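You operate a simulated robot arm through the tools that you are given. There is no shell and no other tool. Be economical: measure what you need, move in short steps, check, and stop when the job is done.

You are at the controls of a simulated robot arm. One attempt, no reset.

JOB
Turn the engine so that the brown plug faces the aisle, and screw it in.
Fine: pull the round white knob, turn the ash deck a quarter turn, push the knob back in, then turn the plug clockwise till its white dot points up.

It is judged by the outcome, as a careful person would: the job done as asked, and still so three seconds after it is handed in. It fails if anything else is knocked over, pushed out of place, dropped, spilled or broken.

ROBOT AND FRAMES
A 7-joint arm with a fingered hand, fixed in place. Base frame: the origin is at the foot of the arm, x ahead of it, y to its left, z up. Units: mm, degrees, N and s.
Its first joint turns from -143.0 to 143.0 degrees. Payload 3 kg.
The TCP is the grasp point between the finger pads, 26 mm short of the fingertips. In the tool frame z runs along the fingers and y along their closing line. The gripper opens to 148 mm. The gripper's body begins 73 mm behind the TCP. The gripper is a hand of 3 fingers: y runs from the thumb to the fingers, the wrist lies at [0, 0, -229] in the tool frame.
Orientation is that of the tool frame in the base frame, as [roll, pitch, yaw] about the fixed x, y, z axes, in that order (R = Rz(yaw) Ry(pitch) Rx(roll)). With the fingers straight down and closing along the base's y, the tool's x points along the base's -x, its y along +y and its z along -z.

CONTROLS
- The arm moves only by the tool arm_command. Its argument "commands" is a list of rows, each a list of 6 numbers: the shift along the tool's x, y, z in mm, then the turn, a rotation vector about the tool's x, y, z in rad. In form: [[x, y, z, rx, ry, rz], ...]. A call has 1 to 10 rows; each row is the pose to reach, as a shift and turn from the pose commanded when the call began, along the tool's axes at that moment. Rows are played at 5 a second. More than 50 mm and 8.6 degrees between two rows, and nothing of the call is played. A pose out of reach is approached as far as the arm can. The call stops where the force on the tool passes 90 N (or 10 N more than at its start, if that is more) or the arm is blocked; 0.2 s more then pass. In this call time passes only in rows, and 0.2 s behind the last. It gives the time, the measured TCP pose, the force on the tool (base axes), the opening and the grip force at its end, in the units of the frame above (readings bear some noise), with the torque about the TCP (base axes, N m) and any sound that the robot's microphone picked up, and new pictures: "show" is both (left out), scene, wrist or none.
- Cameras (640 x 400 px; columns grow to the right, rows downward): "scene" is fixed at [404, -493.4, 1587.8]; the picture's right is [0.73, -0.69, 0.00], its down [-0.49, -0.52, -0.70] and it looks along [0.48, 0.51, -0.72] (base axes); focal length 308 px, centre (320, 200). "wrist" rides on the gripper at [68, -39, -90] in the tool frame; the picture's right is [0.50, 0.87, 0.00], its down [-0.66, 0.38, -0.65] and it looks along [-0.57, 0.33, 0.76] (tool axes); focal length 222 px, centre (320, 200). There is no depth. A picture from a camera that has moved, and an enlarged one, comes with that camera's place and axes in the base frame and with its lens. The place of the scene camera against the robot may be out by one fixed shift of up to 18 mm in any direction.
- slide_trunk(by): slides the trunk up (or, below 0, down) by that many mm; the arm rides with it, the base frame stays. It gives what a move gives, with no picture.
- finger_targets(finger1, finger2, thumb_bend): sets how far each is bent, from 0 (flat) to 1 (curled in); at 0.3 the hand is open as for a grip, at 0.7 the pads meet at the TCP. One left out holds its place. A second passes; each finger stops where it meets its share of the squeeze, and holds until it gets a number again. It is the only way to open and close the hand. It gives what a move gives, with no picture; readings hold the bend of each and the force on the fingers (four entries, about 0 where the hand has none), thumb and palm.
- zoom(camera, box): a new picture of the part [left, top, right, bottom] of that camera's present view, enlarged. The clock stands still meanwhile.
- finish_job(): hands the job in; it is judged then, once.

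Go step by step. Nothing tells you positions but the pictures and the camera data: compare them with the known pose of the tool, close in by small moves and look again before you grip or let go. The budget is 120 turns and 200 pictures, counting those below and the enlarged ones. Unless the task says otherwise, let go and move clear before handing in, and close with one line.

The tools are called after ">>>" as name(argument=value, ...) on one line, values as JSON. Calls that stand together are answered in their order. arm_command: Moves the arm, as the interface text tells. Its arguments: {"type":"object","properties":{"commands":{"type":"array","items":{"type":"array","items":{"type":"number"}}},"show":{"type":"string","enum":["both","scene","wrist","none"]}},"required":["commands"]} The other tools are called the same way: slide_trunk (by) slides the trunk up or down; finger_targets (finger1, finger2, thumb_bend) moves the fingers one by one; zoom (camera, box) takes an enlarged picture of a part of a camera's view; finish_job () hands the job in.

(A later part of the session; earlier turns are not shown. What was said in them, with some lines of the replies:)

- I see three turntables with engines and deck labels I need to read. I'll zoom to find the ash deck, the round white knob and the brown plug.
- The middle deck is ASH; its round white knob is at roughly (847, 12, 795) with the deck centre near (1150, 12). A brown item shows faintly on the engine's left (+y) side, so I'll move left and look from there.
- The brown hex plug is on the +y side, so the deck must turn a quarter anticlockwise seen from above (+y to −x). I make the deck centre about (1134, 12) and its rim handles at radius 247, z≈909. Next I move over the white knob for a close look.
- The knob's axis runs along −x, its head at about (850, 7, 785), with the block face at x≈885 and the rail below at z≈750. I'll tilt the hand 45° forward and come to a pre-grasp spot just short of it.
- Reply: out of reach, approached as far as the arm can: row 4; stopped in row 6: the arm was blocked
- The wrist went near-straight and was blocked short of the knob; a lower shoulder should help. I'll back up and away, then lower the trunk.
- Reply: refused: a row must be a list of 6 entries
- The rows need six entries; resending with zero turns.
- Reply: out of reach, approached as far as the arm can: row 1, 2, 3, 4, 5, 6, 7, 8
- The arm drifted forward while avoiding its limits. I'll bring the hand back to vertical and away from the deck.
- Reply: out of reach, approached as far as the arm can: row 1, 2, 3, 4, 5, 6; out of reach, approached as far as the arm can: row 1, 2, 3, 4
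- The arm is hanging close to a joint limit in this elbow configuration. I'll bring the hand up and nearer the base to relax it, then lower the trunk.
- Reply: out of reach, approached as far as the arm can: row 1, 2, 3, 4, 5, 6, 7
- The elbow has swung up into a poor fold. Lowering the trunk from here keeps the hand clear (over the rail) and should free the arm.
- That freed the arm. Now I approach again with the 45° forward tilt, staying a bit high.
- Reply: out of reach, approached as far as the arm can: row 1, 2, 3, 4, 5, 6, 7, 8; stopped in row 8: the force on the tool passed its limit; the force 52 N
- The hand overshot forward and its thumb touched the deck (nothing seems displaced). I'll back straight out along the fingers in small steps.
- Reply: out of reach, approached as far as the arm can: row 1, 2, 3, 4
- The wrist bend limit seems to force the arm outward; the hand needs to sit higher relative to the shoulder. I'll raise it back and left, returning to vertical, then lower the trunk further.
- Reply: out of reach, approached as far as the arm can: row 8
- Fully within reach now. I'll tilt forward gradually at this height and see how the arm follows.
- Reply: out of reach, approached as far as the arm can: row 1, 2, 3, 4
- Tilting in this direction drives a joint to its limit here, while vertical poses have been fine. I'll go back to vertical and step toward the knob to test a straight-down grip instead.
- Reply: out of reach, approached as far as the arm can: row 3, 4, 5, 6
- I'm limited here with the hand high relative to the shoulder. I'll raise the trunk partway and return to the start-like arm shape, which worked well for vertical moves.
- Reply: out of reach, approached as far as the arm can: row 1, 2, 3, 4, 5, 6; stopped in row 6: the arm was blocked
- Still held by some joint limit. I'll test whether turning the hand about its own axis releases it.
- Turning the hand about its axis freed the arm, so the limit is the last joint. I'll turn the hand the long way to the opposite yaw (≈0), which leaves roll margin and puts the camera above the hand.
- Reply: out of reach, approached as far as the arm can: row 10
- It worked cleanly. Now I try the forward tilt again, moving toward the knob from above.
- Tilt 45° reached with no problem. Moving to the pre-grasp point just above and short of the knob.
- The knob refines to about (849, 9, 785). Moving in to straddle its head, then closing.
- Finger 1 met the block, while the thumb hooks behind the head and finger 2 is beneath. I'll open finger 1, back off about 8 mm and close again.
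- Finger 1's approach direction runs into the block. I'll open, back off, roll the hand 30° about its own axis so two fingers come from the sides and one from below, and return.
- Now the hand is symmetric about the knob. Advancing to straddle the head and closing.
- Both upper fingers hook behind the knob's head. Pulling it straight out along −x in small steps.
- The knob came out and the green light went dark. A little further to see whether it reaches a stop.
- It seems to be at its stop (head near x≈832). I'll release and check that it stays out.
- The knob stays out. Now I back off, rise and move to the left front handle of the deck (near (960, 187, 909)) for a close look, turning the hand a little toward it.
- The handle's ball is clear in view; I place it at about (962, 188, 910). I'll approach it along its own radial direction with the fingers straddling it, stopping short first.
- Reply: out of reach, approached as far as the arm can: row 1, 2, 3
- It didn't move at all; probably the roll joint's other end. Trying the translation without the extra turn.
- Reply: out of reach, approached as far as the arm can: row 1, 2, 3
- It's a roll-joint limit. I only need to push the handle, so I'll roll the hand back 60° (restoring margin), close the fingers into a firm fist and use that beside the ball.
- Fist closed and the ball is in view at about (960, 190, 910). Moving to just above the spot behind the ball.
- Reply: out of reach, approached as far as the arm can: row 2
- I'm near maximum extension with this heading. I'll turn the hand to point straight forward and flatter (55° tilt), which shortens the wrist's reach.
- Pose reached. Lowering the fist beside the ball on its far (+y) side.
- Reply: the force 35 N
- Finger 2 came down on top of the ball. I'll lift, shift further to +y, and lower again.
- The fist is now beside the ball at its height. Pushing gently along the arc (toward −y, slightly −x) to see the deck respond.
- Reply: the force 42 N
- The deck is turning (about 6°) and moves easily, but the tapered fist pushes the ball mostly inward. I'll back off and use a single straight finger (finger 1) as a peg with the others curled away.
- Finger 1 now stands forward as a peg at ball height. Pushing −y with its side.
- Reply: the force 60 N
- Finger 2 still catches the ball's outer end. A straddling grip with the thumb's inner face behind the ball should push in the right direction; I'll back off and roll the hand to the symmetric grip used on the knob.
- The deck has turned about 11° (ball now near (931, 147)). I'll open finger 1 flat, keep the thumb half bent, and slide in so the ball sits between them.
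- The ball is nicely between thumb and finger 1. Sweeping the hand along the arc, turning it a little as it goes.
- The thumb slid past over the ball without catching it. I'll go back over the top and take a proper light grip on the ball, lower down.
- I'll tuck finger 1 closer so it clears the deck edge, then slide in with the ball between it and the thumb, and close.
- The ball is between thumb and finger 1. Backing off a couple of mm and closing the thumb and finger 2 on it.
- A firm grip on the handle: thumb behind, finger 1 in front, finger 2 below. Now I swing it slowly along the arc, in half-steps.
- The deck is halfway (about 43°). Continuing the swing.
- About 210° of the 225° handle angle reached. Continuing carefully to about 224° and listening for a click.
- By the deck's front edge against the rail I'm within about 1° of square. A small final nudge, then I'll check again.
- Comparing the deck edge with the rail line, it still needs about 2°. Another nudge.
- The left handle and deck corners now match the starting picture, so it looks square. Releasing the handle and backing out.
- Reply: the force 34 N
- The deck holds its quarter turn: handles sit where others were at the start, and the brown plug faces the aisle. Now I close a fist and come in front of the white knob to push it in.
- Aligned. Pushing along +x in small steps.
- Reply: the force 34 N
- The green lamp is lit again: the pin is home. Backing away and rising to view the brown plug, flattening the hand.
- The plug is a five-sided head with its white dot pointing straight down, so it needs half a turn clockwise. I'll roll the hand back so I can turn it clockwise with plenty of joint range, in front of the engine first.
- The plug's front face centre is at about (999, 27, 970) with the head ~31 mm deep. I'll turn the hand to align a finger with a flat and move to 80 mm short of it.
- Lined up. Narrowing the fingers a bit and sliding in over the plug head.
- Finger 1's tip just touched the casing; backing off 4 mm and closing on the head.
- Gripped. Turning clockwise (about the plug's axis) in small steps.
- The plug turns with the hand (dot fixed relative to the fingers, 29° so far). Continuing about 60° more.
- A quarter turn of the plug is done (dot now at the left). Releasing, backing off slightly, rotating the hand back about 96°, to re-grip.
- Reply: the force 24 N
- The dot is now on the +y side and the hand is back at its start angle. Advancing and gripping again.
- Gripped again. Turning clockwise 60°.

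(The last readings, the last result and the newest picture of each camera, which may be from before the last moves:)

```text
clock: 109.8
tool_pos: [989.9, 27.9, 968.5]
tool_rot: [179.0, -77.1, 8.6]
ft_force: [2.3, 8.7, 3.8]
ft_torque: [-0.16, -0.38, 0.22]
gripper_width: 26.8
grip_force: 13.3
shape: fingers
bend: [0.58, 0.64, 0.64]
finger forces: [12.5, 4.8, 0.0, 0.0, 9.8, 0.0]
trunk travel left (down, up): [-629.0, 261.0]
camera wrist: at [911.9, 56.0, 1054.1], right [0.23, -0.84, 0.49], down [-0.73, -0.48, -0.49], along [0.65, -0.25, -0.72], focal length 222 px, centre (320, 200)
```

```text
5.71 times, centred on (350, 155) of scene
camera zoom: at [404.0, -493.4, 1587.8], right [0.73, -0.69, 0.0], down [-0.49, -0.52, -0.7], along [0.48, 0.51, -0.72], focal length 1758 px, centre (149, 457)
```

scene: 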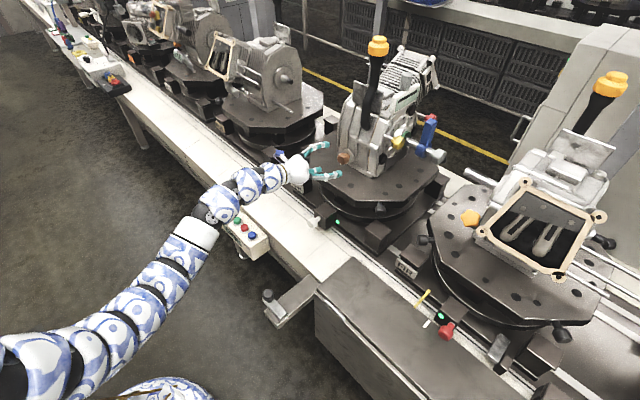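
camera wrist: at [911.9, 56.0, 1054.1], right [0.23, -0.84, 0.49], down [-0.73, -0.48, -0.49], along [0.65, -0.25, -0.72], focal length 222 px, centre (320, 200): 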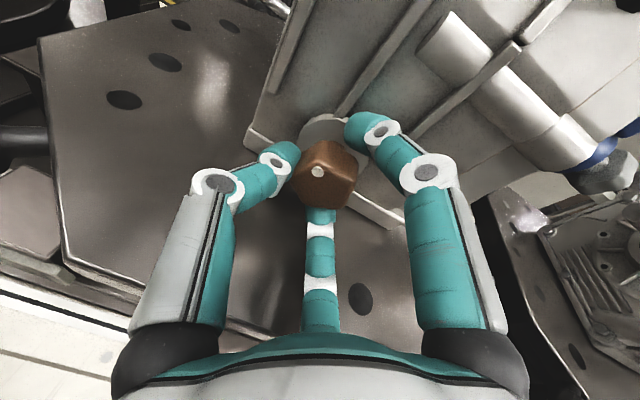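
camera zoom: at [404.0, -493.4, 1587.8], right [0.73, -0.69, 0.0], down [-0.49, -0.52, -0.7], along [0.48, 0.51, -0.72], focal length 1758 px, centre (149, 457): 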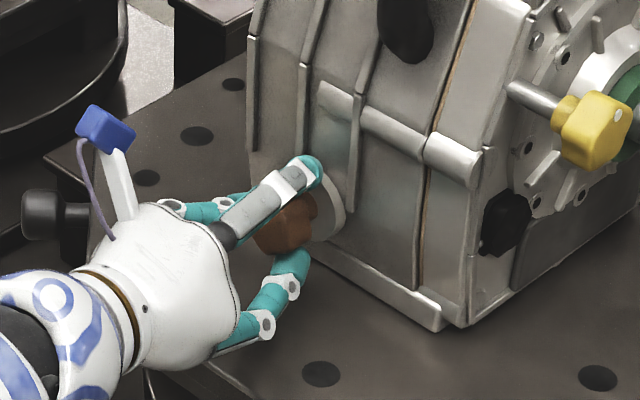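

Continuing another 30°.

>>> arm_command(commands=[[0, 0, 0, 0.029, 0.017, 0.127], [0, 0, 0, 0.058, 0.035, 0.254], [0, 0, 0, 0.087, 0.052, 0.38], [0, 0, 0, 0.116, 0.07, 0.507]], show="wrist")

>>> zoom(camera="wrist", box=[240, 90, 400, 230])

```text
clock: 110.8
tool_pos: [988.7, 27.3, 969.7]
tool_rot: [-104.6, -59.5, -64.4]
ft_force: [1.2, 7.5, 6.9]
ft_torque: [-0.27, 0.0, 0.15]
gripper_width: 26.8
grip_force: 16.8
shape: fingers
bend: [0.58, 0.64, 0.64]
finger forces: [9.3, 13.6, 0.1, 0.1, 10.5, 0.0]
trunk travel left (down, up): [-629.0, 261.0]
camera wrist: at [911.6, 8.7, 1058.2], right [0.22, -0.97, 0.0], down [-0.73, -0.17, -0.67], along [0.65, 0.15, -0.75], focal length 222 px, centre (320, 200)
```

wrist: 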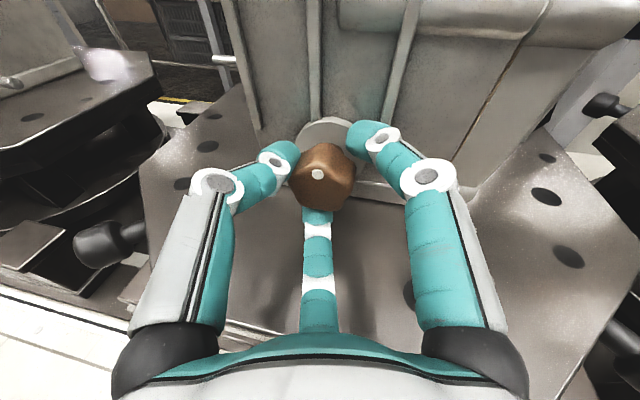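

```text
2.86 times, centred on (320, 160) of wrist
camera zoom: at [911.6, 8.7, 1058.2], right [0.22, -0.97, 0.0], down [-0.73, -0.17, -0.67], along [0.65, 0.15, -0.75], focal length 635 px, centre (320, 314)
```

zoom: 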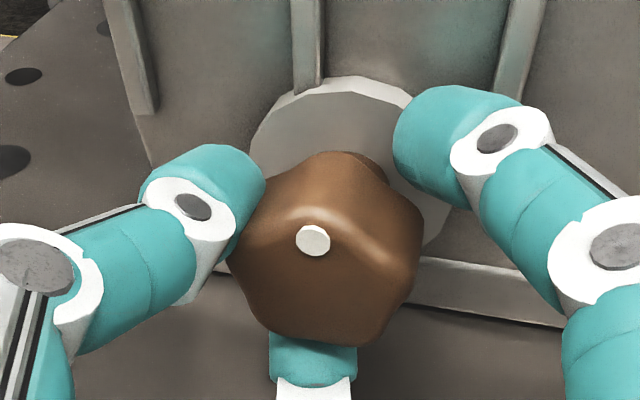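

The dot is nearly straight up, a few degrees short. Adding about 4° and checking.

>>> arm_command(commands=[[0, 0, 0, 0.008, 0.005, 0.035], [0, 0, 0, 0.0155, 0.0093, 0.068], [0, 0, 0, 0.0155, 0.0093, 0.068]], show="none")

>>> finger_targets(finger1=0.52, finger2=0.57, thumb_bend=0.52)

>>> arm_command(commands=[[0, 0, -20, 0, 0, 0], [0, 0, -45, 0, 0, 0], [0, 0, -75, 0, 0, 0], [0, 0, -105, 0, 0, 0]], show="wrist")

>>> zoom(camera="wrist", box=[240, 20, 400, 140])

```text
clock: 111.7
tool_pos: [989.9, 27.0, 969.3]
tool_rot: [-101.6, -55.8, -66.9]
ft_force: [0.4, 4.9, 8.2]
ft_torque: [-0.28, 0.2, 0.13]
gripper_width: 28.0
grip_force: 18.6
shape: fingers
bend: [0.58, 0.64, 0.64]
finger forces: [8.4, 18.1, 0.0, 0.0, 10.6, 0.0]
trunk travel left (down, up): [-629.0, 261.0]
```

```text
clock: 112.7
tool_pos: [989.5, 27.3, 970.2]
tool_rot: [-101.4, -55.8, -67.1]
ft_force: [3.8, 1.2, 15.3]
ft_torque: [0.03, 0.3, -0.02]
gripper_width: 54.8
grip_force: 8.1
shape: fingers
bend: [0.52, 0.63, 0.52]
finger forces: [0.0, 16.2, 0.0, 0.0, 0.1, 0.0]
trunk travel left (down, up): [-629.0, 261.0]
```

```text
clock: 113.7
tool_pos: [885.1, 2.4, 979.2]
tool_rot: [-101.7, -55.8, -66.7]
ft_force: [0.0, -0.4, 0.5]
ft_torque: [0.0, 0.02, 0.01]
gripper_width: 55.0
grip_force: 0.0
shape: fingers
bend: [0.52, 0.56, 0.52]
finger forces: [0.0, 0.1, 0.1, 0.1, 0.0, 0.1]
trunk travel left (down, up): [-629.0, 261.0]
camera wrist: at [809.4, -22.1, 1067.6], right [0.23, -0.97, -0.06], down [-0.73, -0.12, -0.68], along [0.65, 0.2, -0.73], focal length 222 px, centre (320, 200)
```

wrist: 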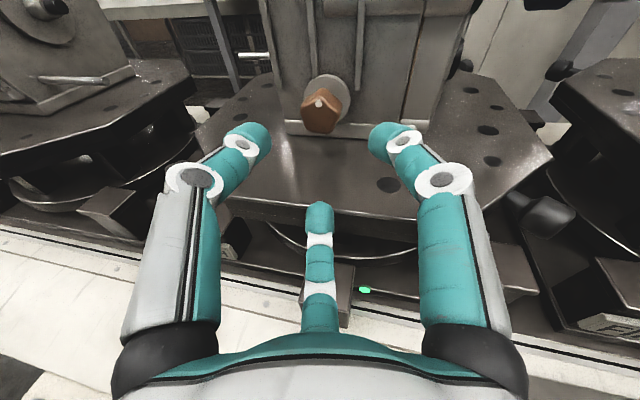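

```text
3.33 times, centred on (320, 80) of wrist
camera zoom: at [809.4, -22.1, 1067.6], right [0.23, -0.97, -0.06], down [-0.73, -0.12, -0.68], along [0.65, 0.2, -0.73], focal length 740 px, centre (320, 600)
```

zoom: 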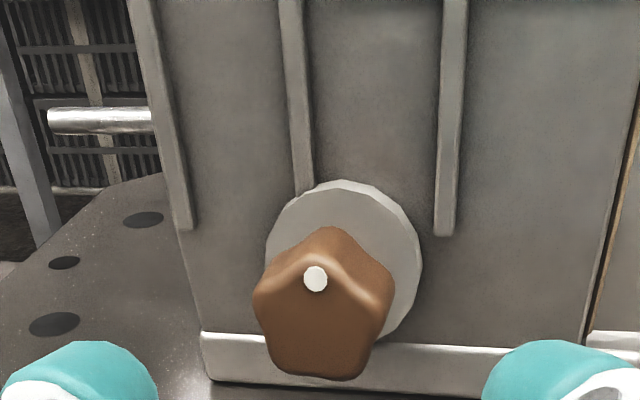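

The dot points up (within about 3°), the lamp is green and the deck square. I'll retreat clear and take a last look.

>>> arm_command(commands=[[0, 0, -40, 0, 0, 0], [15, -10, -80, 0, 0, 0], [40, -26, -110, 0, 0, 0]], show="both")

>>> zoom(camera="scene", box=[280, 100, 440, 240])

```text
clock: 114.5
tool_pos: [790.6, -21.3, 1041.5]
tool_rot: [-101.8, -55.8, -66.9]
ft_force: [0.1, 0.0, 0.5]
ft_torque: [-0.01, 0.0, -0.02]
gripper_width: 55.3
grip_force: 0.0
shape: fingers
bend: [0.52, 0.56, 0.52]
finger forces: [0.0, 0.1, 0.1, 0.1, 0.0, 0.0]
trunk travel left (down, up): [-629.0, 261.0]
camera wrist: at [713.0, -46.1, 1129.3], right [0.22, -0.97, -0.06], down [-0.73, -0.12, -0.68], along [0.65, 0.2, -0.73], focal length 222 px, centre (320, 200)
```

scene: 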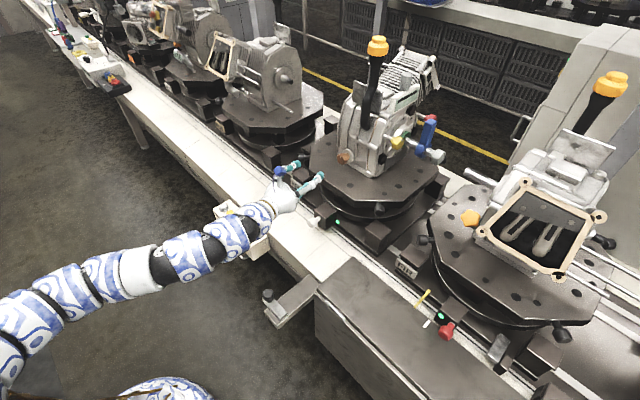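
wrist: 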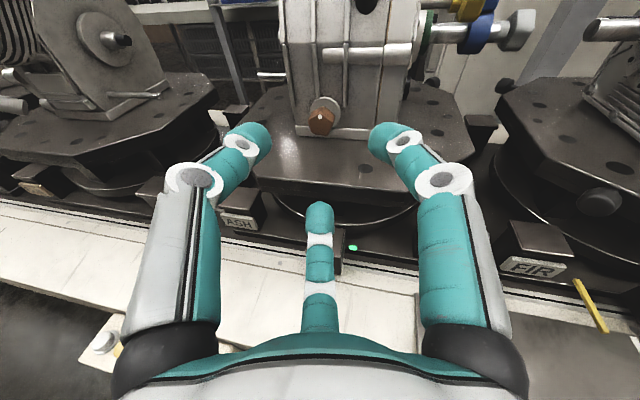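

```text
2.86 times, centred on (360, 170) of scene
camera zoom: at [404.0, -493.4, 1587.8], right [0.73, -0.69, 0.0], down [-0.49, -0.52, -0.7], along [0.48, 0.51, -0.72], focal length 879 px, centre (206, 286)
```

zoom: 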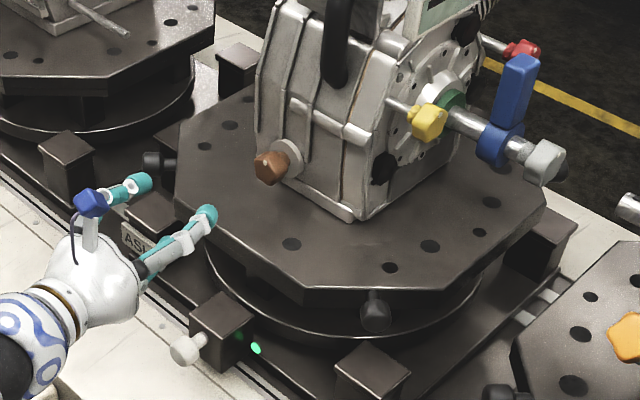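

The deck is turned and locked with its green lamp lit, the white knob is in, the brown plug faces the aisle with its dot up, and nothing else looks disturbed. Handing in.

>>> finish_job()

```text
The job is handed in.
```

The job is handed in: the ash deck is turned a quarter turn and locked, with the white knob pushed in and its green lamp lit. The brown plug faces the aisle, screwed clockwise until its white dot points up, by my estimate about 3° past straight up.
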